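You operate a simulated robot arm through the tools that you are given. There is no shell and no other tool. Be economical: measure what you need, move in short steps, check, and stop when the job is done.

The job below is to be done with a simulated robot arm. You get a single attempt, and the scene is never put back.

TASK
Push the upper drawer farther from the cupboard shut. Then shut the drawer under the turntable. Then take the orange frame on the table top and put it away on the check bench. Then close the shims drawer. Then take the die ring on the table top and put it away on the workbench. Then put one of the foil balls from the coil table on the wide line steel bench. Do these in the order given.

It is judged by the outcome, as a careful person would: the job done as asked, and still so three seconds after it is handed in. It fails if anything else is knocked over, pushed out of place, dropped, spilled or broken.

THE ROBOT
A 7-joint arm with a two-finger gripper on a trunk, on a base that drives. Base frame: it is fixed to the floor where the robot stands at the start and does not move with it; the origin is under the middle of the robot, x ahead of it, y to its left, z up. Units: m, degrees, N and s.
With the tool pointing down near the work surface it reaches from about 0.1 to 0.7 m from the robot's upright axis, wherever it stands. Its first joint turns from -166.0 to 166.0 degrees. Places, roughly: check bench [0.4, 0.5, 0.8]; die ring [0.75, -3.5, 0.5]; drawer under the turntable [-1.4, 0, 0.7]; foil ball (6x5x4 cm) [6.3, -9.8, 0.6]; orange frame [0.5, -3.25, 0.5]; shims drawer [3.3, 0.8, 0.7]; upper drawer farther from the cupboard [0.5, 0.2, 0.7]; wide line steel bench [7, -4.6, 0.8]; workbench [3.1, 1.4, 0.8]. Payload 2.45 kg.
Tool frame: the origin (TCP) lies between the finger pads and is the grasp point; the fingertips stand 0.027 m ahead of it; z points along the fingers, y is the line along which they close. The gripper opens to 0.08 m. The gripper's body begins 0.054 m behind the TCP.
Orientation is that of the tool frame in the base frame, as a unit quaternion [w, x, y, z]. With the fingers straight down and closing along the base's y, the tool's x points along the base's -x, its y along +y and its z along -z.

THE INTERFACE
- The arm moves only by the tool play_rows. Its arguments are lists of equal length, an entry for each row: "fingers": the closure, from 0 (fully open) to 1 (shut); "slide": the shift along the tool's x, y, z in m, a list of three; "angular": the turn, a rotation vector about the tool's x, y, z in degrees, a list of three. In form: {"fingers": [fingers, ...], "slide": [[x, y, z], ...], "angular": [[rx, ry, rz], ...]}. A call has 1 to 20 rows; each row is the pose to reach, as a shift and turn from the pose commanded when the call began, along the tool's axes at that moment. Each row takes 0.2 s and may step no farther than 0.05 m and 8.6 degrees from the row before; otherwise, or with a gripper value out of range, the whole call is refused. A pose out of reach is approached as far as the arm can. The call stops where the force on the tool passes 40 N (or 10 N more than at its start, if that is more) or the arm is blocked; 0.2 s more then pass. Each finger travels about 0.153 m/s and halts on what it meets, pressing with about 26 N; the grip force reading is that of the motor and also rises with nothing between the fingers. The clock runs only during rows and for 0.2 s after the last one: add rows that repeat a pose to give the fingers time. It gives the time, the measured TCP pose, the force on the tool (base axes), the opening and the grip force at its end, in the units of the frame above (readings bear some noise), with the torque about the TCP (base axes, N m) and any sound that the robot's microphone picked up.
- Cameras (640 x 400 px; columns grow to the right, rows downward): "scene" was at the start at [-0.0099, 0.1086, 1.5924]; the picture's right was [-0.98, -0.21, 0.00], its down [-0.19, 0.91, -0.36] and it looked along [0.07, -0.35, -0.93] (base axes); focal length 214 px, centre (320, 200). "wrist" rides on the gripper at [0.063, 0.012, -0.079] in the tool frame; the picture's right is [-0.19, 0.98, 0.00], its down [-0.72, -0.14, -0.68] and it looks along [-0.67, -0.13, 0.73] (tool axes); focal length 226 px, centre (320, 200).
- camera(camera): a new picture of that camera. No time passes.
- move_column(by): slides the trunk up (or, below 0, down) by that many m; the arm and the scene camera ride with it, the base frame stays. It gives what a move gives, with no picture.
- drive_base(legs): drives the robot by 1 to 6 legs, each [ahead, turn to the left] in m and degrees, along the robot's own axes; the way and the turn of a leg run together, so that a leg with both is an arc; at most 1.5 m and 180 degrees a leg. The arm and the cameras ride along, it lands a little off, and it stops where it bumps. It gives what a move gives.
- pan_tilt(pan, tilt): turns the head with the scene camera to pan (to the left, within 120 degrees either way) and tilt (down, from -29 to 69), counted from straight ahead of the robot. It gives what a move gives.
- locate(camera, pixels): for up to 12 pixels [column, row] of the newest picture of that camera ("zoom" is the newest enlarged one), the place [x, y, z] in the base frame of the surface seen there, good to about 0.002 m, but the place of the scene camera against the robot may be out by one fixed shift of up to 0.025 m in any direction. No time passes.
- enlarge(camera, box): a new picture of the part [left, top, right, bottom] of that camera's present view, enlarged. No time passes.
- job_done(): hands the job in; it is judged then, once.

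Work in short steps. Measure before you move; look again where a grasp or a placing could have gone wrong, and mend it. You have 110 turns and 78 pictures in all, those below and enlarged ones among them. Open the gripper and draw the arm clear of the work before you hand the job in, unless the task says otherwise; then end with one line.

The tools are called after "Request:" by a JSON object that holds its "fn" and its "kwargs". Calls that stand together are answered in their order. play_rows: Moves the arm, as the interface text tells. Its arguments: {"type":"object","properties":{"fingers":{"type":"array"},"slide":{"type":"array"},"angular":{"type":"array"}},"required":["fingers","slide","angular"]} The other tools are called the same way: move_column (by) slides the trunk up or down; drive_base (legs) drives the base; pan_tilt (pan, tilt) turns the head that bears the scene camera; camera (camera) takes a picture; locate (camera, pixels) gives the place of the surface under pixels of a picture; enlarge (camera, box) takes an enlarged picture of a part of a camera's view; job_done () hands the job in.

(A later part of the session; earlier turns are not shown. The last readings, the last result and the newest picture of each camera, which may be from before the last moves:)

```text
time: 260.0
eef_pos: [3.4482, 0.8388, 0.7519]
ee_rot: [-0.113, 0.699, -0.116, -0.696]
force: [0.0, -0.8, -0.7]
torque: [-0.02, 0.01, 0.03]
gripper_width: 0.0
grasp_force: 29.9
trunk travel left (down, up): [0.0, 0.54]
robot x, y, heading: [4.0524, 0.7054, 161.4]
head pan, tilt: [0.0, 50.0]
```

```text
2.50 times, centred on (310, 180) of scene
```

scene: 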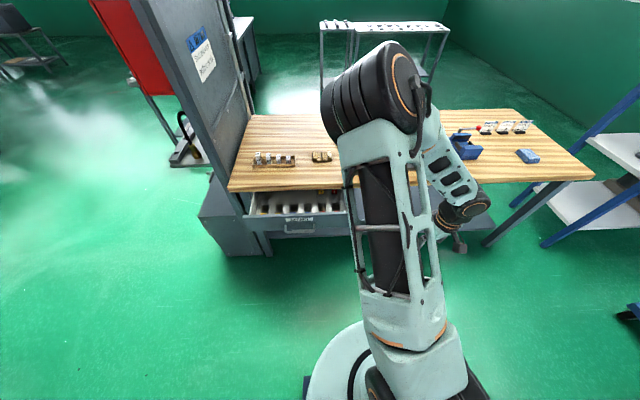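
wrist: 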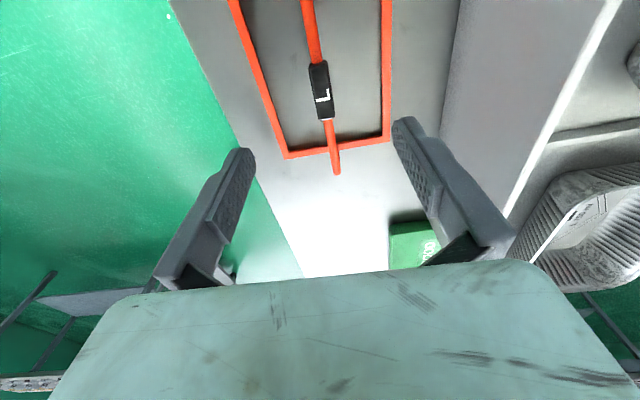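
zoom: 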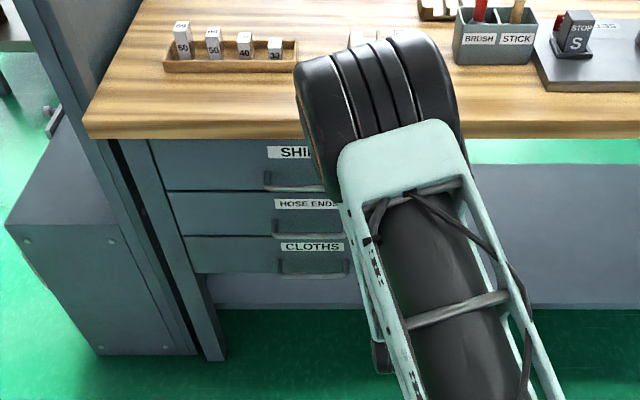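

The SHIMS drawer is flush with the others. While here I measure the free wooden surface for the ring.

Request:
{"fn": "locate", "kwargs": {"camera": "zoom", "pixels": [[100, 125], [220, 75], [220, 128], [110, 60], [170, 60], [520, 120], [490, 110], [530, 85], [600, 100], [270, 100], [140, 20], [460, 70]]}}

```text
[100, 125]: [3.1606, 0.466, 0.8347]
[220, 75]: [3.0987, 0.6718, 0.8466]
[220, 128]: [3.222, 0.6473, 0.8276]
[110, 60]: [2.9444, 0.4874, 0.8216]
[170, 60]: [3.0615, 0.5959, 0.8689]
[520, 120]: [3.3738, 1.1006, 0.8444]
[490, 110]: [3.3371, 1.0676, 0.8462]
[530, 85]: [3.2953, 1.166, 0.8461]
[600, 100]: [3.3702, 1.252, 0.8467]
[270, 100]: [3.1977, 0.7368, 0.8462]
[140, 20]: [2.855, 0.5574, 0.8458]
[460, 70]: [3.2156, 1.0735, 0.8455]
```

I check how high the robot's base disc is (pixel (335,350) in the last scene picture), to know if it fits under the low table's edge.

Request:
{"fn": "locate", "kwargs": {"camera": "scene", "pixels": [[335, 350], [345, 330], [312, 385], [325, 395]]}}

Request:
{"fn": "move_column", "kwargs": {"by": 0.3}}

Request:
{"fn": "drive_base", "kwargs": {"legs": [[-0.05, 0], [0, 64.6], [0.7, 0], [0.68, 0]]}}

```text
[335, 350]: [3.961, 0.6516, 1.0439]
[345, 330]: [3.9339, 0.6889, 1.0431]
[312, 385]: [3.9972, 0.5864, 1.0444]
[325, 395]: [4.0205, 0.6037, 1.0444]
```

```text
time: 263.0
eef_pos: [3.4474, 0.8395, 1.0511]
ee_rot: [-0.112, 0.7, -0.116, -0.696]
force: [0.7, -0.5, 0.4]
torque: [0.01, 0.0, -0.01]
gripper_width: 0.0001
grasp_force: 30.0
trunk travel left (down, up): [-0.3, 0.24]
robot x, y, heading: [4.0547, 0.7097, 161.3]
head pan, tilt: [0.0, 50.0]
```

```text
time: 273.6
eef_pos: [2.7634, -0.7854, 1.0521]
ee_rot: [0.276, 0.654, 0.275, -0.648]
force: [0.9, -1.1, -0.3]
torque: [0.01, 0.01, 0.0]
gripper_width: 0.0
grasp_force: 30.0
trunk travel left (down, up): [-0.3, 0.24]
robot x, y, heading: [3.1449, -0.2925, -134.4]
head pan, tilt: [0.0, 50.0]
```

That disc is the shoulder plate riding with the trunk, not the base. I turn the tool back down and drive around toward the low table's free side.

Request:
{"fn": "play_rows", "kwargs": {"fingers": [0, 0, 0, 0, 0, 0, 0, 0, 0, 0, 0, 0], "slide": [[0, 0, 0], [0, 0, 0], [0, 0, 0], [0, 0, 0], [0, 0, 0], [0, 0, 0], [0, 0, 0], [0, 0, 0], [0, 0, 0], [0, 0, 0], [0, 0, 0], [0, 0, 0]], "angular": [[0, 8, 0], [0, 16, 0], [0, 24, 0], [0, 32, 0], [0, 40, 0], [0, 48, 0], [0, 56, 0], [0, 64, 0], [0, 72, 0], [0, 80, 0], [0, 88, 0], [0, 90, 0]]}}

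Request:
{"fn": "drive_base", "kwargs": {"legs": [[0, -16.9], [1.2, 0], [1.15, 0], [1.0, 0], [0, 36.7], [1.32, 0]]}}

Request:
{"fn": "pan_tilt", "kwargs": {"pan": 45, "tilt": 35}}

Request:
{"fn": "camera", "kwargs": {"camera": "scene"}}

```text
time: 276.2
eef_pos: [2.7633, -0.7846, 1.0519]
ee_rot: [0.001, 0.922, 0.388, 0.003]
force: [-0.1, -0.6, 0.0]
torque: [-0.02, 0.03, 0.04]
gripper_width: 0.0799
grasp_force: 0.1
trunk travel left (down, up): [-0.3, 0.24]
robot x, y, heading: [3.1439, -0.298, -134.1]
head pan, tilt: [0.0, 50.0]
```

```text
time: 301.3
eef_pos: [-0.4889, -3.6789, 1.0507]
ee_rot: [0.0, 0.839, 0.544, 0.003]
force: [-0.5, 0.0, 0.0]
torque: [0.02, 0.01, 0.0]
gripper_width: 0.0802
grasp_force: 0.1
trunk travel left (down, up): [-0.3, 0.24]
robot x, y, heading: [-0.2997, -3.0904, -114.2]
head pan, tilt: [0.0, 50.0]
```

```text
time: 302.4
eef_pos: [-0.4895, -3.679, 1.0508]
ee_rot: [0.0, 0.839, 0.545, 0.003]
force: [-0.5, -0.4, 0.5]
torque: [0.01, -0.03, -0.01]
gripper_width: 0.0799
grasp_force: 0.1
trunk travel left (down, up): [-0.3, 0.24]
robot x, y, heading: [-0.2974, -3.0841, -113.9]
head pan, tilt: [45.0, 35.0]
```

```text
29 pictures are left
```

scene: 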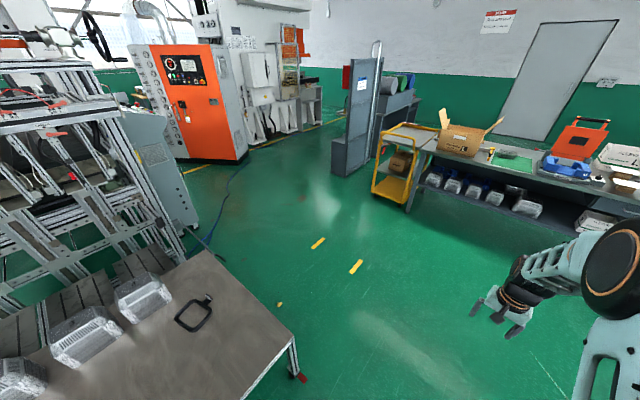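

The floor beyond the table's short end is free. I measure the ring at (195,312) and the table corner.

Request:
{"fn": "enlarge", "kwargs": {"camera": "scene", "box": [140, 270, 300, 370]}}

Request:
{"fn": "locate", "kwargs": {"camera": "scene", "pixels": [[176, 320], [193, 331], [210, 303], [188, 303], [208, 297], [293, 337], [205, 252], [240, 390], [205, 318]]}}

```text
4.00 times, centred on (220, 320) of scene
```

zoom: 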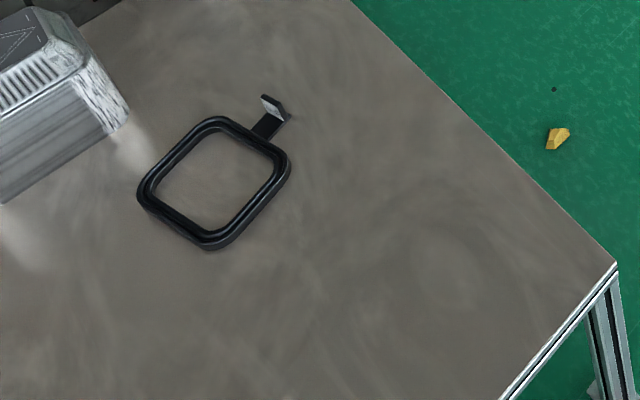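

```text
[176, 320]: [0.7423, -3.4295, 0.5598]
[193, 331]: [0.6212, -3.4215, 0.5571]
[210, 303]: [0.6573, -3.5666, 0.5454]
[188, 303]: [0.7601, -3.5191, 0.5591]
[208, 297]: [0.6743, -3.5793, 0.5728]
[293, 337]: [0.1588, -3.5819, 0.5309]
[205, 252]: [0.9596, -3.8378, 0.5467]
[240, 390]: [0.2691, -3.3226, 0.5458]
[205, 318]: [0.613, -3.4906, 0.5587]
```

I measure the ring's bars in the zoomed picture for the grasp.

Request:
{"fn": "locate", "kwargs": {"camera": "zoom", "pixels": [[178, 150], [255, 138], [262, 205], [175, 226], [216, 122], [284, 163], [214, 242], [146, 192], [267, 126], [274, 105]]}}

Request:
{"fn": "drive_base", "kwargs": {"legs": [[1.1, 0], [0, 114], [1.05, 0]]}}

```text
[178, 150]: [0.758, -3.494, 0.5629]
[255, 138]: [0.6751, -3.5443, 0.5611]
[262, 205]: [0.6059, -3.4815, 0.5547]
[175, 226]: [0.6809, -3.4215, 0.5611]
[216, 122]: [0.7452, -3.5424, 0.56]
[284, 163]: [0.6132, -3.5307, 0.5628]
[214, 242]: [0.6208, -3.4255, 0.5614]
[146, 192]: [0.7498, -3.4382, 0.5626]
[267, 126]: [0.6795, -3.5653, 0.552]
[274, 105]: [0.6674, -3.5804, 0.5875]
```

```text
time: 318.1
eef_pos: [0.9301, -4.0116, 1.0511]
ee_rot: [-0.002, -0.01, 1.0, 0.002]
force: [0.1, 0.4, 0.4]
torque: [-0.02, -0.01, 0.02]
gripper_width: 0.08
grasp_force: 0.0
trunk travel left (down, up): [-0.3, 0.24]
robot x, y, heading: [0.3164, -4.0875, 1.0]
head pan, tilt: [45.0, 35.0]
```

West bar of the ring (x≈0.607, running along y) is free of the tag; I'll pinch it. I move to (0.474,-4.09), face the table and view with the wrist camera.

Request:
{"fn": "drive_base", "kwargs": {"legs": [[0.16, 0], [0, 70.6]]}}

Request:
{"fn": "move_column", "kwargs": {"by": -0.25}}

Request:
{"fn": "camera", "kwargs": {"camera": "wrist"}}

```text
time: 322.6
eef_pos: [0.6117, -3.4806, 1.0523]
ee_rot: [-0.003, -0.581, 0.814, 0.0]
force: [-0.3, -0.2, 0.5]
torque: [-0.04, 0.0, -0.01]
gripper_width: 0.0798
grasp_force: 0.0
trunk travel left (down, up): [-0.3, 0.24]
robot x, y, heading: [0.4732, -4.0847, 70.8]
head pan, tilt: [45.0, 35.0]
```

```text
time: 325.2
eef_pos: [0.611, -3.4809, 0.8015]
ee_rot: [-0.003, -0.58, 0.814, 0.0]
force: [-0.7, 0.7, 0.4]
torque: [0.0, 0.01, 0.01]
gripper_width: 0.0801
grasp_force: 0.2
trunk travel left (down, up): [-0.05, 0.49]
robot x, y, heading: [0.4718, -4.0846, 70.8]
head pan, tilt: [45.0, 35.0]
```

```text
27 pictures are left
```

wrist: 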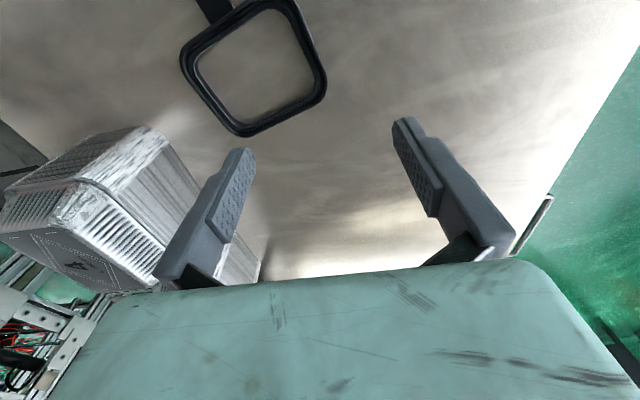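

The ring is at (255,65) in the wrist view; I measure its right-hand (west) bar and the stack nearby.

Request:
{"fn": "locate", "kwargs": {"camera": "wrist", "pixels": [[296, 15], [305, 35], [313, 55], [320, 75], [308, 40], [318, 55], [302, 42], [290, 112], [240, 128], [200, 75], [165, 150], [150, 128]]}}

```text
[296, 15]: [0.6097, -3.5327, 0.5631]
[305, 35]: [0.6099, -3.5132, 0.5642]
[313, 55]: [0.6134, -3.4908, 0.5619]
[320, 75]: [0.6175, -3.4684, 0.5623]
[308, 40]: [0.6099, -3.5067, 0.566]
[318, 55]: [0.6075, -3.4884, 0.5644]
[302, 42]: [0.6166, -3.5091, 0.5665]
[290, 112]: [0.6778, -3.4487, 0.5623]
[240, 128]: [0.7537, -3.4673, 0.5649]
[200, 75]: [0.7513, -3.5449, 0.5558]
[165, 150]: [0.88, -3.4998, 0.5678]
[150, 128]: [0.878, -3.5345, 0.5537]
```

Bar centre (0.612,-3.505), top z 0.565. I align yaw -12°, move over it and descend in stages.

Request:
{"fn": "play_rows", "kwargs": {"fingers": [0.3, 0.3, 0.3, 0.3, 0.3, 0.3, 0.3, 0.3], "slide": [[0.0224, -0.0088, 0.0], [0.0224, -0.0088, 0.04], [0.0224, -0.0088, 0.08], [0.0224, -0.0088, 0.12], [0.0224, -0.0088, 0.16], [0.0224, -0.0088, 0.195], [0.0224, -0.0088, 0.21], [0.0224, -0.0088, 0.218]], "angular": [[0, 0, -6], [0, 0, -12], [0, 0, -12], [0, 0, -12], [0, 0, -12], [0, 0, -12], [0, 0, -12], [0, 0, -12]]}}

Request:
{"fn": "camera", "kwargs": {"camera": "wrist"}}

```text
time: 327.0
eef_pos: [0.6094, -3.5062, 0.5855]
ee_rot: [-0.003, -0.662, 0.749, 0.0]
force: [0.2, -0.4, -0.2]
torque: [0.01, -0.02, -0.02]
gripper_width: 0.0558
grasp_force: 0.1
trunk travel left (down, up): [-0.05, 0.49]
robot x, y, heading: [0.4669, -4.0836, 71.0]
head pan, tilt: [45.0, 35.0]
```

```text
26 pictures are left
```

wrist: 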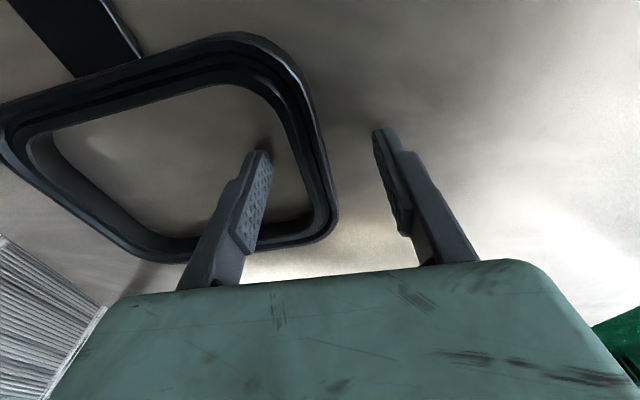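

The fingers straddle the bar. I lower to z≈0.578, close and lift.

Request:
{"fn": "play_rows", "kwargs": {"fingers": [0.3, 0.3, 0.8, 1, 1, 1, 1], "slide": [[0, 0, 0.004], [0, 0, 0.007], [0, 0, 0.007], [0, 0, 0.007], [0, 0, 0.007], [0, 0, 0.007], [0, 0, 0.007]], "angular": [[0, 0, 0], [0, 0, 0], [0, 0, 0], [0, 0, 0], [0, 0, 0], [0, 0, 0], [0, 0, 0]]}}

Request:
{"fn": "play_rows", "kwargs": {"fingers": [1, 1, 1, 1], "slide": [[0, 0, -0.02], [0, 0, -0.06], [0, 0, -0.1], [0, 0, -0.14]], "angular": [[0, 0, 0], [0, 0, 0], [0, 0, 0], [0, 0, 0]]}}

Request:
{"fn": "move_column", "kwargs": {"by": 0.45}}

Request:
{"fn": "camera", "kwargs": {"camera": "wrist"}}

```text
time: 328.6
eef_pos: [0.6104, -3.5061, 0.5778]
ee_rot: [-0.002, -0.662, 0.75, -0.001]
force: [-0.8, 0.1, 0.3]
torque: [0.1, 0.15, 0.04]
gripper_width: 0.0146
grasp_force: 25.8
trunk travel left (down, up): [-0.05, 0.49]
robot x, y, heading: [0.47, -4.0851, 70.6]
head pan, tilt: [45.0, 35.0]
```

```text
time: 329.6
eef_pos: [0.613, -3.5066, 0.7155]
ee_rot: [-0.005, -0.663, 0.749, -0.001]
force: [-0.4, 0.1, -3.9]
torque: [0.07, 0.31, -0.07]
gripper_width: 0.0146
grasp_force: 26.0
trunk travel left (down, up): [-0.05, 0.49]
robot x, y, heading: [0.4671, -4.0842, 70.6]
head pan, tilt: [45.0, 35.0]
```

```text
refused: 0.45 is not a number from -0.4 to 0.4
```

```text
25 pictures are left
```

wrist: 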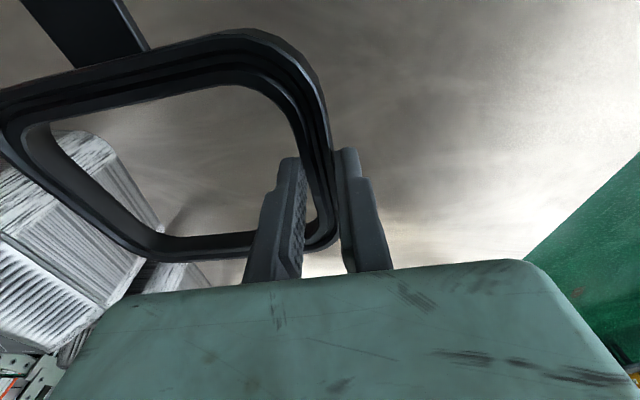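

Ring is held (14.6 mm). I raise the trunk and drive back around to the aisle.

Request:
{"fn": "move_column", "kwargs": {"by": 0.4}}

Request:
{"fn": "drive_base", "kwargs": {"legs": [[0, 106.4], [0.87, 0], [0, -92.5], [1.13, 0], [1.13, 0], [0, -60.5]]}}

```text
time: 333.4
eef_pos: [0.6141, -3.5068, 1.1152]
ee_rot: [-0.002, -0.662, 0.75, 0.001]
force: [0.5, 1.0, -3.6]
torque: [0.13, 0.26, 0.1]
gripper_width: 0.0156
grasp_force: 26.2
trunk travel left (down, up): [-0.45, 0.09]
robot x, y, heading: [0.4722, -4.0842, 70.8]
head pan, tilt: [45.0, 35.0]
```

```text
time: 338.3
eef_pos: [-0.1258, -4.0916, 1.1155]
ee_rot: [0.003, 0.998, 0.064, 0.003]
force: [1.4, -0.8, 0.4]
torque: [-0.05, 0.03, -0.01]
gripper_width: 0.0
grasp_force: 26.7
trunk travel left (down, up): [-0.45, 0.09]
robot x, y, heading: [0.4695, -4.0862, 175.1]
head pan, tilt: [45.0, 35.0]
stopped in leg 1: the robot was blocked; the commanded pose is now the measured one
```

The gripper is empty: the ring slipped out during the turn. I stop and look for it.

Request:
{"fn": "pan_tilt", "kwargs": {"pan": -50, "tilt": 50}}

Request:
{"fn": "camera", "kwargs": {"camera": "scene"}}

```text
time: 340.1
eef_pos: [-0.1263, -4.0922, 1.1152]
ee_rot: [0.001, 0.998, 0.065, 0.002]
force: [-0.6, 1.0, 0.8]
torque: [-0.01, 0.04, 0.01]
gripper_width: 0.0
grasp_force: 26.1
trunk travel left (down, up): [-0.45, 0.09]
robot x, y, heading: [0.4711, -4.0833, 175.3]
head pan, tilt: [-50.0, 50.0]
```

```text
24 pictures are left
```

scene: 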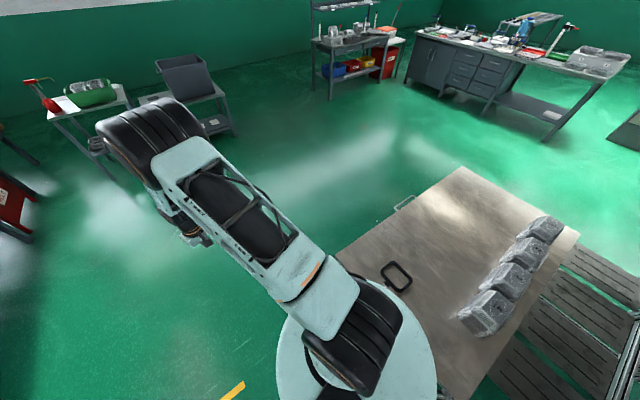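

The ring lies on the table top at (397,275), near the edge. I measure it closely.

Request:
{"fn": "enlarge", "kwargs": {"camera": "scene", "box": [340, 230, 460, 305]}}

Request:
{"fn": "locate", "kwargs": {"camera": "scene", "pixels": [[383, 266], [391, 283], [402, 291], [412, 280], [404, 268], [393, 263], [408, 274], [340, 255], [386, 275], [397, 287]]}}

```text
5.33 times, centred on (400, 268) of scene
```

zoom: 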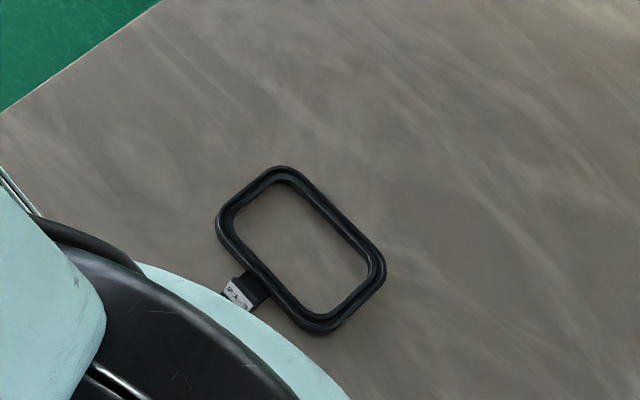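

```text
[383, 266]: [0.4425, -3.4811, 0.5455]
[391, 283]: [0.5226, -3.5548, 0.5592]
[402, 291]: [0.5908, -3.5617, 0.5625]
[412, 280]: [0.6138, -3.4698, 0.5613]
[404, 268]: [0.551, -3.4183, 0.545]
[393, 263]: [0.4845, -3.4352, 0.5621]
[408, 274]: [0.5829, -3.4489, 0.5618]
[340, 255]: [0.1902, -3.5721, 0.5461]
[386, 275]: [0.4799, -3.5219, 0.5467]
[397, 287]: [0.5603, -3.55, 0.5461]
```

The ring slipped because its weight levered on a short bar. I'll regrasp the tag-free long bar (shorter lever) and tilt the tool so it hangs. First turn back and set the tool yaw.

Request:
{"fn": "drive_base", "kwargs": {"legs": [[0, -104.2]]}}

Request:
{"fn": "play_rows", "kwargs": {"fingers": [0, 0, 0, 0, 0, 0, 0, 0, 0, 0], "slide": [[0, 0, 0], [0, 0, 0], [0, 0, 0], [0, 0, 0], [0, 0, 0], [0, 0, 0], [0, 0, 0], [0, 0, 0], [0, 0, 0], [0, 0, 0]], "angular": [[0, 0, -8.5], [0, 0, -17], [0, 0, -25.5], [0, 0, -34], [0, 0, -42.5], [0, 0, -51], [0, 0, -59.5], [0, 0, -68], [0, 0, -76], [0, 0, -80]]}}

Request:
{"fn": "move_column", "kwargs": {"by": -0.35}}

Request:
{"fn": "camera", "kwargs": {"camera": "wrist"}}

```text
time: 345.0
eef_pos: [0.6251, -3.5085, 1.1153]
ee_rot: [-0.003, -0.654, 0.757, -0.001]
force: [-0.4, 0.1, -0.3]
torque: [-0.01, -0.01, 0.01]
gripper_width: 0.0
grasp_force: 25.8
trunk travel left (down, up): [-0.45, 0.09]
robot x, y, heading: [0.4722, -4.0853, 69.7]
head pan, tilt: [-50.0, 50.0]
```

```text
time: 347.2
eef_pos: [0.6233, -3.5084, 1.115]
ee_rot: [0.002, 0.988, -0.157, -0.002]
force: [0.0, 0.1, -0.2]
torque: [0.01, -0.01, 0.01]
gripper_width: 0.0798
grasp_force: 0.1
trunk travel left (down, up): [-0.45, 0.09]
robot x, y, heading: [0.4729, -4.0863, 69.8]
head pan, tilt: [-50.0, 50.0]
```

```text
time: 350.6
eef_pos: [0.6241, -3.509, 0.7659]
ee_rot: [0.002, 0.987, -0.159, -0.002]
force: [-0.2, 0.1, -0.4]
torque: [0.02, 0.01, -0.02]
gripper_width: 0.0802
grasp_force: 0.0
trunk travel left (down, up): [-0.1, 0.44]
robot x, y, heading: [0.4747, -4.0837, 69.7]
head pan, tilt: [-50.0, 50.0]
```

```text
22 pictures are left
```

wrist: 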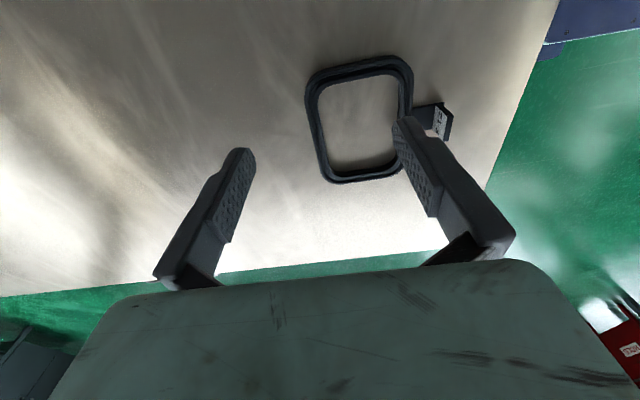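

The tag-free bar is at the left of the ring, (315,120). I measure it.

Request:
{"fn": "locate", "kwargs": {"camera": "wrist", "pixels": [[310, 95], [313, 115], [317, 135], [322, 155], [319, 115], [326, 85], [345, 178], [400, 80], [375, 172], [345, 68]]}}

```text
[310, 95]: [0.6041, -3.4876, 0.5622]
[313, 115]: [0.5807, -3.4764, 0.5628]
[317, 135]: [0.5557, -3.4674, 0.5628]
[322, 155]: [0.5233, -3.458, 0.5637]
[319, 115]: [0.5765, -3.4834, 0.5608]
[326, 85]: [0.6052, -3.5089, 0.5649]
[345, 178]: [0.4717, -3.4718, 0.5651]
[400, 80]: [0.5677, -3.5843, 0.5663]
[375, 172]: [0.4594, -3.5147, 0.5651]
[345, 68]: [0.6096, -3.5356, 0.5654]
```

Bar mid (0.553,-3.468). I position across it and descend to z≈0.578, then close.

Request:
{"fn": "play_rows", "kwargs": {"fingers": [0.3, 0.3, 0.3, 0.3, 0.3, 0.3, 0.3, 0.3, 0.3, 1, 1, 1, 1], "slide": [[-0.04, -0.008, 0], [-0.0804, -0.0166, 0], [-0.0804, -0.0166, 0.04], [-0.0804, -0.0166, 0.08], [-0.0804, -0.0166, 0.12], [-0.0804, -0.0166, 0.16], [-0.0804, -0.0166, 0.178], [-0.0804, -0.0166, 0.184], [-0.0804, -0.0166, 0.1885], [-0.0804, -0.0166, 0.1885], [-0.0804, -0.0166, 0.1885], [-0.0804, -0.0166, 0.1885], [-0.0804, -0.0166, 0.1885]], "angular": [[0, 0, 1.8], [0, 0, 1.8], [0, 0, 1.8], [0, 0, 1.8], [0, 0, 1.8], [0, 0, 1.8], [0, 0, 1.8], [0, 0, 1.8], [0, 0, 1.8], [0, 0, 1.8], [0, 0, 1.8], [0, 0, 1.8], [0, 0, 1.8]]}}

Request:
{"fn": "play_rows", "kwargs": {"fingers": [1, 1, 1], "slide": [[0, 0, -0.02], [0, 0, -0.06], [0, 0, -0.1]], "angular": [[0, 0, 0], [0, 0, 0], [0, 0, 0]]}}

```text
time: 353.4
eef_pos: [0.5527, -3.4696, 0.5784]
ee_rot: [0.004, 0.985, -0.174, -0.002]
force: [0.0, 0.9, 0.0]
torque: [0.23, -0.1, 0.0]
gripper_width: 0.0145
grasp_force: 25.6
trunk travel left (down, up): [-0.1, 0.44]
robot x, y, heading: [0.4734, -4.0853, 69.6]
head pan, tilt: [-50.0, 50.0]
```

```text
time: 354.2
eef_pos: [0.5514, -3.4693, 0.6777]
ee_rot: [0.003, 0.985, -0.174, -0.002]
force: [-0.4, 0.7, -3.8]
torque: [0.25, -0.1, -0.05]
gripper_width: 0.0145
grasp_force: 26.1
trunk travel left (down, up): [-0.1, 0.44]
robot x, y, heading: [0.4686, -4.0846, 69.9]
head pan, tilt: [-50.0, 50.0]
```

Held. Now I tilt the fingers forward-up about the bar so the ring hangs from the inner finger, removing the lever.

Request:
{"fn": "play_rows", "kwargs": {"fingers": [1, 1, 1, 1, 1, 1, 1, 1], "slide": [[0, 0.01, -0.02], [0, 0.02, -0.04], [0, 0.03, -0.06], [0, 0.04, -0.08], [0, 0.05, -0.1], [0, 0.05, -0.1], [0, 0.05, -0.1], [0, 0.05, -0.1]], "angular": [[8, 0, 0], [16, 0, 0], [24, 0, 0], [32, 0, 0], [40, 0, 0], [48, 0, 0], [56, 0, 0], [60, 0, 0]]}}

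Request:
{"fn": "camera", "kwargs": {"camera": "wrist"}}

```text
time: 356.0
eef_pos: [0.5355, -3.5142, 0.7787]
ee_rot: [-0.491, 0.854, -0.151, 0.086]
force: [0.4, -0.1, -3.9]
torque: [0.03, -0.1, 0.01]
gripper_width: 0.0144
grasp_force: 26.4
trunk travel left (down, up): [-0.1, 0.44]
robot x, y, heading: [0.4712, -4.0852, 69.5]
head pan, tilt: [-50.0, 50.0]
```

```text
21 pictures are left
```

wrist: 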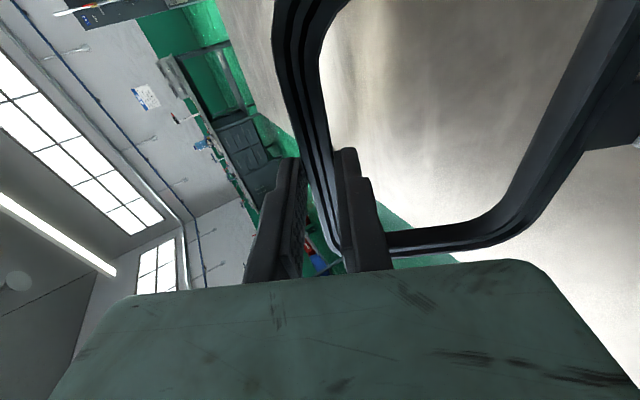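

The lever torque dropped to 0.1 N m. I raise the trunk and drive in shorter calls, checking the grip each time.

Request:
{"fn": "move_column", "kwargs": {"by": 0.3}}

Request:
{"fn": "drive_base", "kwargs": {"legs": [[-0.25, 0], [0, 53], [0, 52]]}}

Request:
{"fn": "drive_base", "kwargs": {"legs": [[0.8, 0], [0, -90], [1.2, 0], [1.2, 0]]}}

```text
time: 359.0
eef_pos: [0.5344, -3.5135, 1.0764]
ee_rot: [-0.49, 0.854, -0.152, 0.085]
force: [0.1, -1.4, -4.0]
torque: [0.08, -0.02, 0.04]
gripper_width: 0.0146
grasp_force: 26.2
trunk travel left (down, up): [-0.4, 0.14]
robot x, y, heading: [0.4709, -4.0842, 69.6]
head pan, tilt: [-50.0, 50.0]
```

```text
time: 365.7
eef_pos: [-0.1843, -4.4001, 1.0773]
ee_rot: [-0.365, 0.641, 0.585, -0.337]
force: [0.5, -0.7, -3.8]
torque: [0.04, 0.05, 0.04]
gripper_width: 0.0143
grasp_force: 25.7
trunk travel left (down, up): [-0.4, 0.14]
robot x, y, heading: [0.3843, -4.3116, 174.9]
head pan, tilt: [-50.0, 50.0]
```

```text
time: 385.3
eef_pos: [-0.3379, -1.2676, 1.0774]
ee_rot: [-0.497, 0.867, -0.026, 0.014]
force: [0.8, 1.1, -3.5]
torque: [0.09, -0.06, 0.0]
gripper_width: 0.0145
grasp_force: 25.9
trunk travel left (down, up): [-0.4, 0.14]
robot x, y, heading: [-0.2401, -1.8325, 86.3]
head pan, tilt: [-50.0, 50.0]
```

Ring still held. Next, on to (3.13,-0.29).

Request:
{"fn": "drive_base", "kwargs": {"legs": [[0, -61.7], [1.235, 0], [1.235, 0], [1.2, 0]]}}

```text
time: 405.9
eef_pos: [3.5661, 0.0565, 1.0768]
ee_rot: [-0.42, 0.733, -0.464, 0.264]
force: [0.8, -0.5, -3.4]
torque: [-0.01, -0.06, -0.02]
gripper_width: 0.0146
grasp_force: 26.2
trunk travel left (down, up): [-0.4, 0.14]
robot x, y, heading: [3.1204, -0.306, 25.3]
head pan, tilt: [-50.0, 50.0]
```

Still held. I raise the trunk for clearance over the bench tools and drive in two legs to (3.76,0.88), heading 161.5°.

Request:
{"fn": "move_column", "kwargs": {"by": 0.14}}

Request:
{"fn": "drive_base", "kwargs": {"legs": [[0, 16.1], [0.84, 0], [0, 47.6], [0.63, 0], [0, 36], [0, 36.5]]}}

Request:
{"fn": "pan_tilt", "kwargs": {"pan": 15, "tilt": 60}}

Request:
{"fn": "camera", "kwargs": {"camera": "scene"}}

```text
time: 407.6
eef_pos: [3.5662, 0.0562, 1.2168]
ee_rot: [-0.42, 0.734, -0.464, 0.264]
force: [0.3, -0.2, -3.7]
torque: [0.06, -0.07, -0.01]
gripper_width: 0.0144
grasp_force: 26.2
trunk travel left (down, up): [-0.54, 0.0]
robot x, y, heading: [3.1179, -0.3052, 25.1]
head pan, tilt: [-50.0, 50.0]
```

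```text
time: 421.8
eef_pos: [3.1715, 0.9077, 1.2167]
ee_rot: [-0.402, 0.702, 0.511, -0.293]
force: [-0.7, 0.3, -3.9]
torque: [0.05, 0.01, 0.0]
gripper_width: 0.0145
grasp_force: 26.2
trunk travel left (down, up): [-0.54, 0.0]
robot x, y, heading: [3.7435, 0.8648, 161.8]
head pan, tilt: [-50.0, 50.0]
```

```text
time: 423.2
eef_pos: [3.1708, 0.9086, 1.2174]
ee_rot: [-0.401, 0.702, 0.51, -0.293]
force: [-0.1, -1.3, -4.1]
torque: [0.01, 0.04, -0.01]
gripper_width: 0.0146
grasp_force: 25.9
trunk travel left (down, up): [-0.54, 0.0]
robot x, y, heading: [3.7404, 0.8679, 161.9]
head pan, tilt: [15.0, 60.0]
```

```text
20 pictures are left
```

scene: 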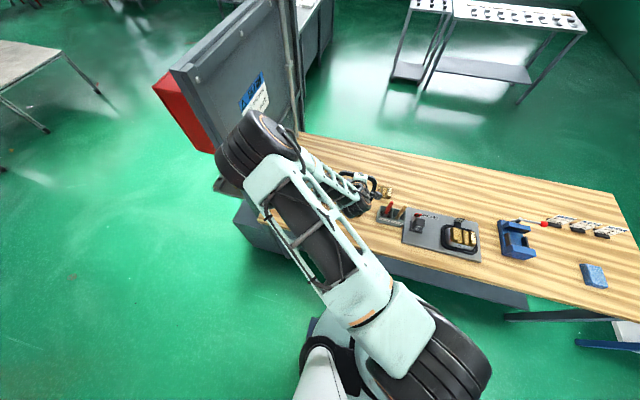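

There is a larger clear area between the blue fixture (515,240) and blue block (593,275). I measure it and the current surroundings.

Request:
{"fn": "locate", "kwargs": {"camera": "scene", "pixels": [[555, 270], [545, 285], [535, 258], [583, 283], [580, 265], [560, 250], [520, 280], [480, 262], [390, 222], [400, 255], [405, 207], [640, 308]]}}

Request:
{"fn": "camera", "kwargs": {"camera": "wrist"}}

```text
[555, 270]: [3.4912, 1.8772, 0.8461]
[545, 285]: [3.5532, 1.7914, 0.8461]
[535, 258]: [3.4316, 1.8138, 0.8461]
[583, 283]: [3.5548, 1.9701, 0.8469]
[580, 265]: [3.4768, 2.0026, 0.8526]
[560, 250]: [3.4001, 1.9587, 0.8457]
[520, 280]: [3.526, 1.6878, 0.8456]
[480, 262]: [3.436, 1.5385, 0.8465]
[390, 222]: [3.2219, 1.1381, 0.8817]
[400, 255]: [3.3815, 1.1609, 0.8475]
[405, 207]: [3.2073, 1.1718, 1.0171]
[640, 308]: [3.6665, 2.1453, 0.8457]
```

```text
19 pictures are left
```

wrist: 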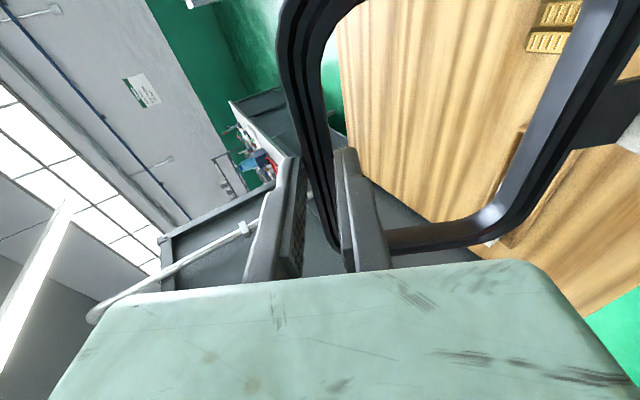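

I'll use the spot between the shim rack and the brush holder. Lower the trunk 0.2 m, bring the tool back vertical, and check with the wrist camera.

Request:
{"fn": "move_column", "kwargs": {"by": -0.18}}

Request:
{"fn": "play_rows", "kwargs": {"fingers": [1, 1, 1, 1, 1, 1, 1, 1], "slide": [[0, 0, 0], [0, 0, 0], [0, 0, 0], [0, 0, 0], [0, 0, 0], [0, 0, 0], [0, 0, 0], [0, 0, 0]], "angular": [[-8, 0, 0], [-16, 0, 0], [-24, 0, 0], [-32, 0, 0], [-40, 0, 0], [-48, 0, 0], [-56, 0, 0], [-60, 0, 0]]}}

Request:
{"fn": "camera", "kwargs": {"camera": "wrist"}}

```text
time: 425.2
eef_pos: [3.1713, 0.9088, 1.0365]
ee_rot: [-0.402, 0.701, 0.511, -0.293]
force: [0.3, -0.1, -3.9]
torque: [0.08, 0.02, 0.03]
gripper_width: 0.0145
grasp_force: 26.1
trunk travel left (down, up): [-0.36, 0.18]
robot x, y, heading: [3.7438, 0.8654, 162.1]
head pan, tilt: [15.0, 60.0]
```

```text
time: 427.0
eef_pos: [3.1705, 0.9097, 1.0385]
ee_rot: [0.004, 0.808, 0.589, 0.001]
force: [-0.2, -0.4, 0.2]
torque: [0.01, -0.03, 0.0]
gripper_width: 0.0
grasp_force: 26.4
trunk travel left (down, up): [-0.36, 0.18]
robot x, y, heading: [3.7488, 0.8643, 161.8]
head pan, tilt: [15.0, 60.0]
```

```text
18 pictures are left
```

wrist: 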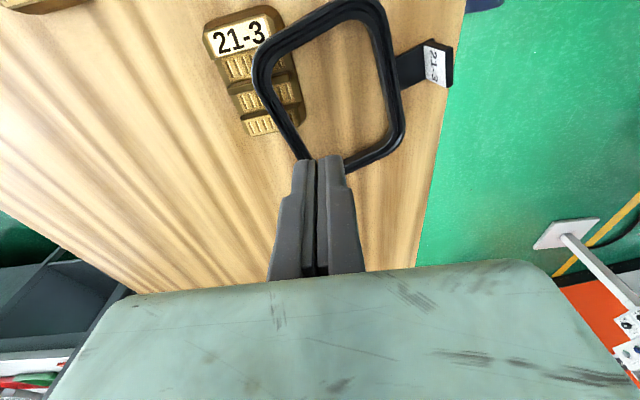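

It slipped at the end and settled on the workbench, overlapping the gold "21-3" piece. I measure how it lies.

Request:
{"fn": "locate", "kwargs": {"camera": "wrist", "pixels": [[262, 85], [285, 125], [325, 18], [378, 25], [398, 100], [370, 155], [310, 155], [235, 40], [262, 125], [415, 65], [425, 180], [300, 100]]}}

Request:
{"fn": "enlarge", "kwargs": {"camera": "wrist", "box": [180, 0, 480, 188]}}

```text
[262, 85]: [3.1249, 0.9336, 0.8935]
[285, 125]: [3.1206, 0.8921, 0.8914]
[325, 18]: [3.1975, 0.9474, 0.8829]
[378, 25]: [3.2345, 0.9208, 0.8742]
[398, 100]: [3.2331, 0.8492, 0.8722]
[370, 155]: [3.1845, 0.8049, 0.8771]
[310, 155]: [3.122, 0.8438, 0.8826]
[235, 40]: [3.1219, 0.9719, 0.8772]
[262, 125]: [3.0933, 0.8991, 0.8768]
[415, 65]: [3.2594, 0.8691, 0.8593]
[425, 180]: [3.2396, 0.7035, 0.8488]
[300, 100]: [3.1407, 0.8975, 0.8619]
```

```text
2.13 times, centred on (330, 94) of wrist
```

zoom: 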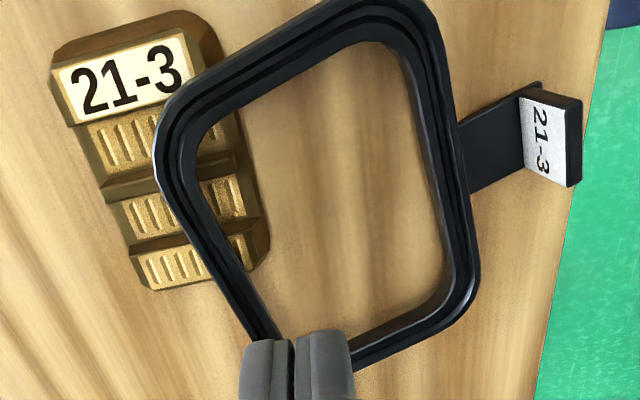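

I measure the gold piece's near edge and the bench edge to see how much strip is left for the ring to lie flat.

Request:
{"fn": "locate", "kwargs": {"camera": "zoom", "pixels": [[268, 225], [262, 250], [285, 230], [215, 50], [235, 100], [590, 120], [545, 330], [560, 130], [160, 285], [420, 320], [500, 300], [300, 345]]}}

Request:
{"fn": "pan_tilt", "kwargs": {"pan": 0, "tilt": 65}}

Request:
{"fn": "enlarge", "kwargs": {"camera": "scene", "box": [230, 80, 470, 230]}}

```text
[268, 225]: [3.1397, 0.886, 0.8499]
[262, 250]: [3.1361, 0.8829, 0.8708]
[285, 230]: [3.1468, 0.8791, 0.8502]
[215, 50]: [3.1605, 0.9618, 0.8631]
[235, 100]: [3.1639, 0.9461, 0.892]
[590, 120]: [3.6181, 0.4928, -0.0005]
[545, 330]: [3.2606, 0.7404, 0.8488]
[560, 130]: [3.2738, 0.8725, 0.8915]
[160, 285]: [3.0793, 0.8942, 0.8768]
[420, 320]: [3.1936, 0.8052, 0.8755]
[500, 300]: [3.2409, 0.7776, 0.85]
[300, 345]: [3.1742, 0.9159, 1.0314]
```

```text
time: 427.8
eef_pos: [3.1703, 0.9084, 1.0376]
ee_rot: [0.005, 0.808, 0.589, 0.001]
force: [-1.0, 0.4, 0.4]
torque: [0.01, -0.01, -0.01]
gripper_width: 0.0
grasp_force: 26.2
trunk travel left (down, up): [-0.36, 0.18]
robot x, y, heading: [3.7428, 0.867, 161.9]
head pan, tilt: [0.0, 65.0]
```

```text
2.67 times, centred on (350, 155) of scene
```

zoom: 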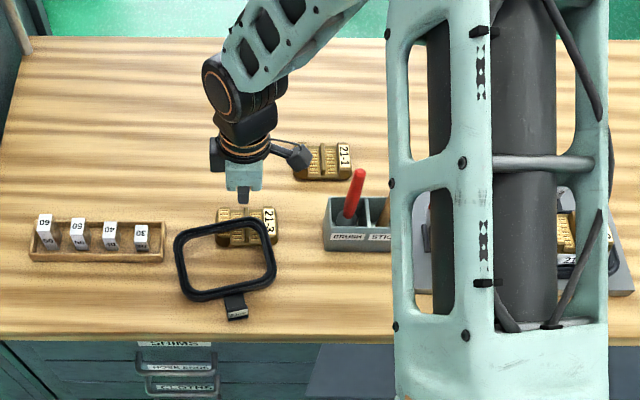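

The strip in front of the gold piece is 0.16 m deep, enough for the ring. I'll pinch the near bar just beside the tag, and slide the ring off the gold piece toward the edge, aligning it.

Request:
{"fn": "play_rows", "kwargs": {"fingers": [0.4, 0.4, 0.4, 0.4, 0.4, 0.4, 0.4, 0.4], "slide": [[-0.016, 0.027, 0], [-0.032, 0.054, 0], [-0.0485, 0.0818, 0], [-0.0485, 0.0818, 0.03], [-0.0485, 0.0818, 0.06], [-0.0485, 0.0818, 0.09], [-0.0485, 0.0818, 0.12], [-0.0485, 0.0818, 0.12]], "angular": [[0, 0, -6], [0, 0, -12], [0, 0, -16.7], [0, 0, -16.7], [0, 0, -16.7], [0, 0, -16.7], [0, 0, -16.7], [0, 0, -16.7]]}}

Request:
{"fn": "camera", "kwargs": {"camera": "wrist"}}

```text
time: 429.6
eef_pos: [3.2344, 0.8374, 0.9182]
ee_rot: [0.003, 0.714, 0.7, 0.001]
force: [0.7, -0.3, 0.9]
torque: [0.03, -0.01, -0.01]
gripper_width: 0.0481
grasp_force: 0.1
trunk travel left (down, up): [-0.36, 0.18]
robot x, y, heading: [3.7444, 0.8678, 161.9]
head pan, tilt: [0.0, 65.0]
```

```text
15 pictures are left
```

wrist: 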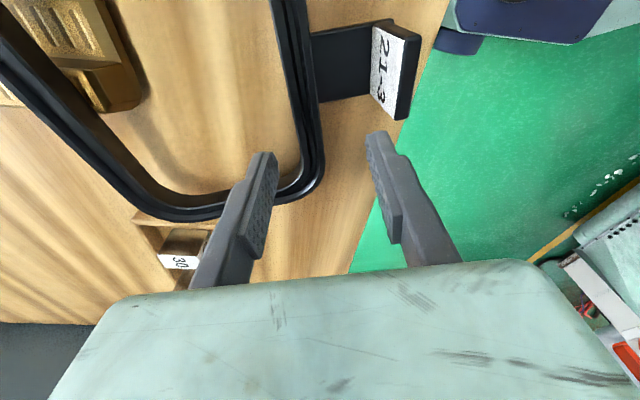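

The near bar lies between the fingers. I descend to z 0.88 and close.

Request:
{"fn": "play_rows", "kwargs": {"fingers": [0.4, 0.4, 0.4, 0.7, 1, 1, 1], "slide": [[0, 0, 0.015], [0, 0, 0.03], [0, 0, 0.037], [0, 0, 0.037], [0, 0, 0.037], [0, 0, 0.037], [0, 0, 0.037]], "angular": [[0, 0, 0], [0, 0, 0], [0, 0, 0], [0, 0, 0], [0, 0, 0], [0, 0, 0], [0, 0, 0]]}}

Request:
{"fn": "enlarge", "kwargs": {"camera": "wrist", "box": [0, 0, 640, 400]}}

```text
time: 431.2
eef_pos: [3.2363, 0.8363, 0.8803]
ee_rot: [0.002, 0.714, 0.7, 0.0]
force: [1.3, 0.7, 0.3]
torque: [0.16, 0.19, -0.19]
gripper_width: 0.0146
grasp_force: 25.9
trunk travel left (down, up): [-0.36, 0.18]
robot x, y, heading: [3.7446, 0.8643, 162.1]
head pan, tilt: [0.0, 65.0]
```

```text
1.00 times, centred on (320, 200) of wrist (not enlarged: the box is as wide or as high as the picture)
```

zoom: 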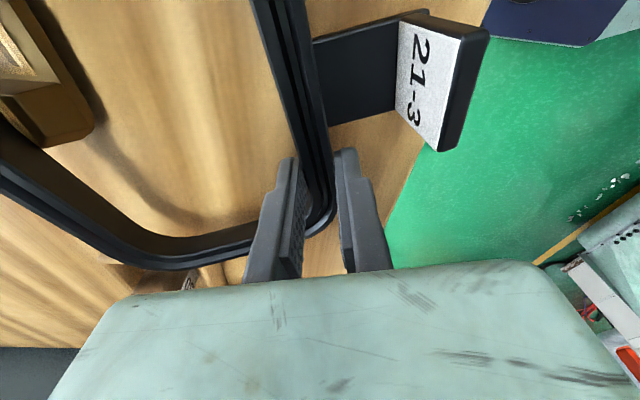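

Gripped at 14.6 mm. I lift 15 mm, shift toward the edge with an 18° alignment turn, and lower it flat.

Request:
{"fn": "play_rows", "kwargs": {"fingers": [1, 1, 1, 1, 1, 1, 1, 1, 1], "slide": [[0, 0, -0.008], [0, 0, -0.016], [0.001, 0.006, -0.018], [0.002, 0.012, -0.018], [0.003, 0.017, -0.018], [0.004, 0.021, -0.018], [0.004, 0.021, -0.012], [0.004, 0.021, -0.005], [0.004, 0.021, 0]], "angular": [[0, 0, 0], [0, 0, 0], [0, 0, 5], [0, 0, 10], [0, 0, 15], [0, 0, 18], [0, 0, 18], [0, 0, 18], [0, 0, 18]]}}

Request:
{"fn": "enlarge", "kwargs": {"camera": "scene", "box": [230, 80, 470, 230]}}

```text
time: 433.2
eef_pos: [3.2566, 0.841, 0.8808]
ee_rot: [0.003, 0.815, 0.579, 0.002]
force: [0.3, 0.4, -3.8]
torque: [-0.18, -0.11, -0.05]
gripper_width: 0.0143
grasp_force: 26.5
trunk travel left (down, up): [-0.36, 0.18]
robot x, y, heading: [3.7442, 0.8665, 162.1]
head pan, tilt: [0.0, 65.0]
```

```text
2.67 times, centred on (350, 155) of scene
```

zoom: 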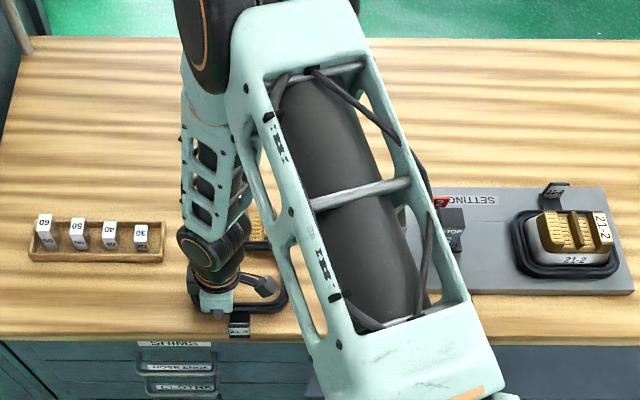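

The full weight still hangs from the fingers, so I lower by a few millimetres until contact, then release and rise.

Request:
{"fn": "play_rows", "kwargs": {"fingers": [1, 1, 1, 1], "slide": [[0, 0, 0.002], [0, 0, 0.003], [0, 0, 0.004], [0, 0, 0.005]], "angular": [[0, 0, 0], [0, 0, 0], [0, 0, 0], [0, 0, 0]]}}

Request:
{"fn": "play_rows", "kwargs": {"fingers": [0.9, 0.6, 0.5, 0.5, 0.5, 0.5, 0.5], "slide": [[0, 0, 0], [0, 0, 0], [0, 0, 0], [0, 0, -0.03], [0, 0, -0.07], [0, 0, -0.11], [0, 0, -0.15]], "angular": [[0, 0, 0], [0, 0, 0], [0, 0, 0], [0, 0, 0], [0, 0, 0], [0, 0, 0], [0, 0, 0]]}}

Request:
{"fn": "camera", "kwargs": {"camera": "wrist"}}

```text
time: 434.2
eef_pos: [3.2567, 0.8405, 0.8758]
ee_rot: [0.003, 0.815, 0.579, 0.002]
force: [-0.1, -0.4, -0.6]
torque: [-0.25, -0.07, -0.05]
gripper_width: 0.0142
grasp_force: 25.7
trunk travel left (down, up): [-0.36, 0.18]
robot x, y, heading: [3.7428, 0.8646, 162.2]
head pan, tilt: [0.0, 65.0]
```

```text
time: 435.8
eef_pos: [3.257, 0.8406, 1.0267]
ee_rot: [0.004, 0.815, 0.579, 0.002]
force: [0.2, -1.4, 0.0]
torque: [-0.01, 0.02, -0.02]
gripper_width: 0.04
grasp_force: 0.1
trunk travel left (down, up): [-0.36, 0.18]
robot x, y, heading: [3.7441, 0.8658, 161.9]
head pan, tilt: [0.0, 65.0]
```

```text
12 pictures are left
```

wrist: 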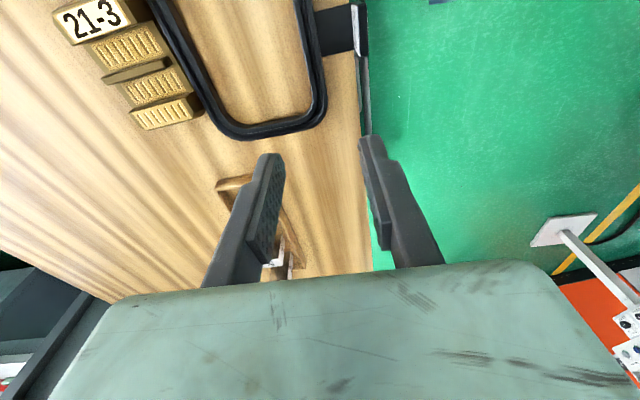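

The ring now lies clear of the gold piece. I verify it is flat.

Request:
{"fn": "locate", "kwargs": {"camera": "wrist", "pixels": [[185, 45], [205, 95], [260, 133], [310, 40], [320, 90], [335, 30]]}}

Request:
{"fn": "move_column", "kwargs": {"by": 0.18}}

Request:
{"fn": "pan_tilt", "kwargs": {"pan": -120, "tilt": 15}}

Request:
{"fn": "camera", "kwargs": {"camera": "scene"}}

```text
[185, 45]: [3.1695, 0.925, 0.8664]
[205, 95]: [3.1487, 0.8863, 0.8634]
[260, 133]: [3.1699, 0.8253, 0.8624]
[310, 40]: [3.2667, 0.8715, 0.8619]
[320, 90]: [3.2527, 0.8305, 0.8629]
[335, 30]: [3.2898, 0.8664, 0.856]
```

```text
time: 437.8
eef_pos: [3.2577, 0.841, 1.206]
ee_rot: [0.004, 0.815, 0.579, 0.002]
force: [0.4, -0.2, 0.2]
torque: [0.0, -0.02, 0.03]
gripper_width: 0.0398
grasp_force: 0.0
trunk travel left (down, up): [-0.54, 0.0]
robot x, y, heading: [3.7405, 0.8638, 162.0]
head pan, tilt: [0.0, 65.0]
```

```text
time: 439.8
eef_pos: [3.257, 0.8396, 1.2061]
ee_rot: [0.004, 0.815, 0.579, 0.002]
force: [0.0, -0.2, 0.5]
torque: [0.02, 0.02, -0.02]
gripper_width: 0.0401
grasp_force: 0.0
trunk travel left (down, up): [-0.54, 0.0]
robot x, y, heading: [3.7452, 0.866, 162.0]
head pan, tilt: [-120.0, 15.0]
```

```text
11 pictures are left
```

scene: 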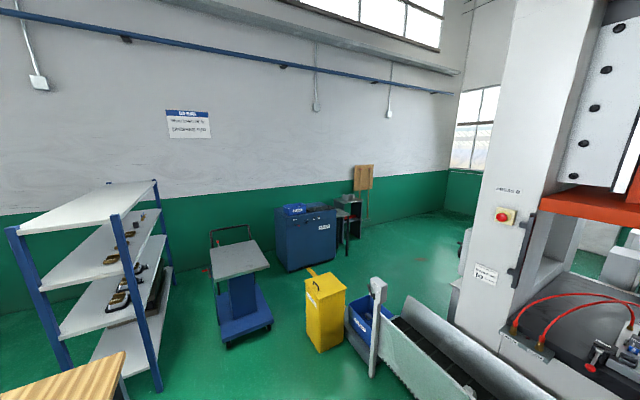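

The ring is flat (tops all ≈0.863). Now for the foil balls: I drive back out of the aisle and look toward the coil table to the south-east.

Request:
{"fn": "drive_base", "kwargs": {"legs": [[0, 107], [0.62, 0], [0, -48], [0.84, 0], [0, 80]]}}

Request:
{"fn": "pan_tilt", "kwargs": {"pan": 0, "tilt": 12}}

Request:
{"fn": "camera", "kwargs": {"camera": "scene"}}

```text
time: 455.9
eef_pos: [3.1268, -0.7788, 1.2052]
ee_rot: [0.002, 0.175, 0.985, 0.003]
force: [0.1, -0.5, 0.4]
torque: [0.03, 0.02, -0.01]
gripper_width: 0.04
grasp_force: 0.0
trunk travel left (down, up): [-0.54, 0.0]
robot x, y, heading: [3.1104, -0.2908, -109.5]
head pan, tilt: [-120.0, 15.0]
stopped in leg 5: the robot was blocked; the commanded pose is now the measured one
```

```text
time: 457.9
eef_pos: [3.1276, -0.7801, 1.2056]
ee_rot: [0.002, 0.175, 0.985, 0.003]
force: [-0.1, -0.3, -0.1]
torque: [0.0, -0.01, 0.0]
gripper_width: 0.0402
grasp_force: 0.0
trunk travel left (down, up): [-0.54, 0.0]
robot x, y, heading: [3.1131, -0.2913, -109.4]
head pan, tilt: [0.0, 12.0]
```

```text
10 pictures are left
```

scene: 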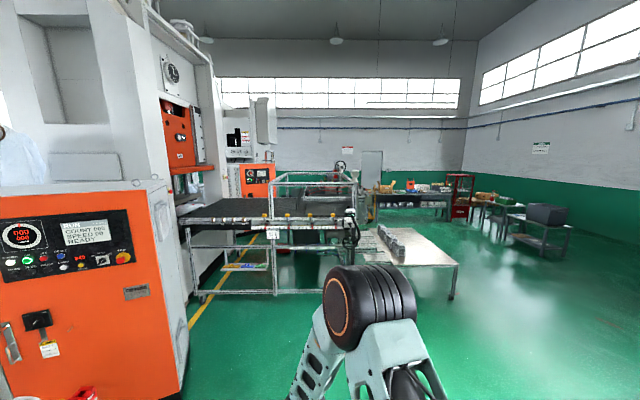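

The line and gantry block the direct way; I locate far features to plan the western route.

Request:
{"fn": "locate", "kwargs": {"camera": "scene", "pixels": [[250, 190], [252, 240], [340, 175], [370, 200], [388, 205], [300, 190], [375, 165], [235, 285], [355, 260], [456, 222], [330, 215], [275, 165]]}}

Request:
{"fn": "drive_base", "kwargs": {"legs": [[0, -45.8], [1.2, 0], [1.2, 0], [1.2, 0], [0, 62], [1.2, 0]]}}

```text
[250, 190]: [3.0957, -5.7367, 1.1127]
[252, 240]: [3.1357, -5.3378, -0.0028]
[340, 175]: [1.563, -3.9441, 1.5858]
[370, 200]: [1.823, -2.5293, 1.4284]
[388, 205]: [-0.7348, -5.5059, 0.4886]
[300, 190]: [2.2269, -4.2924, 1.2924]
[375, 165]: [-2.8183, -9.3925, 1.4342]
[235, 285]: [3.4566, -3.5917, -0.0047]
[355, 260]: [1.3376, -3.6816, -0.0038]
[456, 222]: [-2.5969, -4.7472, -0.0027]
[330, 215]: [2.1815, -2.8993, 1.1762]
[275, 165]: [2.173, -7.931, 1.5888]
```

```text
time: 485.8
eef_pos: [-0.0956, -3.4518, 1.206]
ee_rot: [0.001, 0.043, 0.999, 0.004]
force: [-0.4, -0.3, -0.4]
torque: [0.03, -0.02, 0.0]
gripper_width: 0.0398
grasp_force: 0.0
trunk travel left (down, up): [-0.54, 0.0]
robot x, y, heading: [-0.2409, -2.9839, -94.1]
head pan, tilt: [0.0, 12.0]
```

I go on 1.1 m past the table's end, turn south-east and look.

Request:
{"fn": "drive_base", "kwargs": {"legs": [[1.15, 0], [0, 49]]}}

Request:
{"fn": "pan_tilt", "kwargs": {"pan": 0, "tilt": 15}}

Request:
{"fn": "camera", "kwargs": {"camera": "scene"}}

```text
time: 493.9
eef_pos: [0.1168, -4.3191, 1.2057]
ee_rot: [-0.001, -0.366, 0.931, 0.003]
force: [-0.2, 0.1, 0.0]
torque: [-0.01, -0.02, -0.01]
gripper_width: 0.0399
grasp_force: 0.0
trunk travel left (down, up): [-0.54, 0.0]
robot x, y, heading: [-0.3209, -4.1111, -46.1]
head pan, tilt: [0.0, 12.0]
```

```text
time: 494.5
eef_pos: [0.1162, -4.3201, 1.2058]
ee_rot: [0.0, -0.366, 0.931, 0.003]
force: [-0.4, 0.0, -0.4]
torque: [0.01, 0.0, -0.02]
gripper_width: 0.0401
grasp_force: 0.0
trunk travel left (down, up): [-0.54, 0.0]
robot x, y, heading: [-0.3266, -4.1113, -46.2]
head pan, tilt: [0.0, 15.0]
```

```text
9 pictures are left
```

scene: 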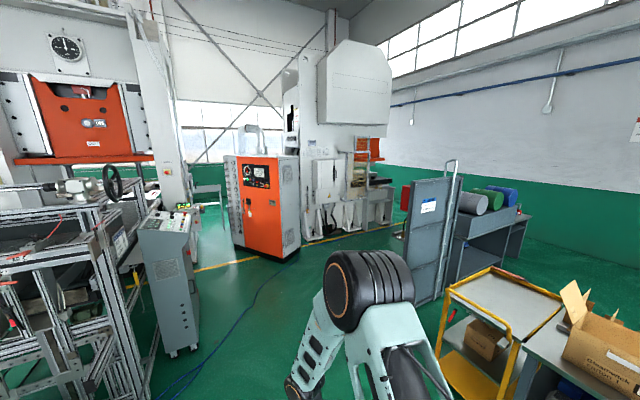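

I locate floor points along the corridor between the orange cabinet and the pegboard, and the coil bench.

Request:
{"fn": "locate", "kwargs": {"camera": "scene", "pixels": [[298, 250], [240, 245], [330, 240], [390, 228], [415, 298], [400, 240], [350, 262], [260, 290], [480, 200], [200, 215], [375, 222], [445, 290]]}}

```text
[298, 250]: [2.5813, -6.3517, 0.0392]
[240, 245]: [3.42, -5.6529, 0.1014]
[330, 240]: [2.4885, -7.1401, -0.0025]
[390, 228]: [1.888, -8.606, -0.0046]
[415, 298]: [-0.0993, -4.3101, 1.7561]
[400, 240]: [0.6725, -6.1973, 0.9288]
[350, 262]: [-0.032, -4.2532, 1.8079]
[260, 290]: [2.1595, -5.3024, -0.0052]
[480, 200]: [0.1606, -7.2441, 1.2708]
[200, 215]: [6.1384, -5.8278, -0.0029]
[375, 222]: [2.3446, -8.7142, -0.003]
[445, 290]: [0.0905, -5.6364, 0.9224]
```

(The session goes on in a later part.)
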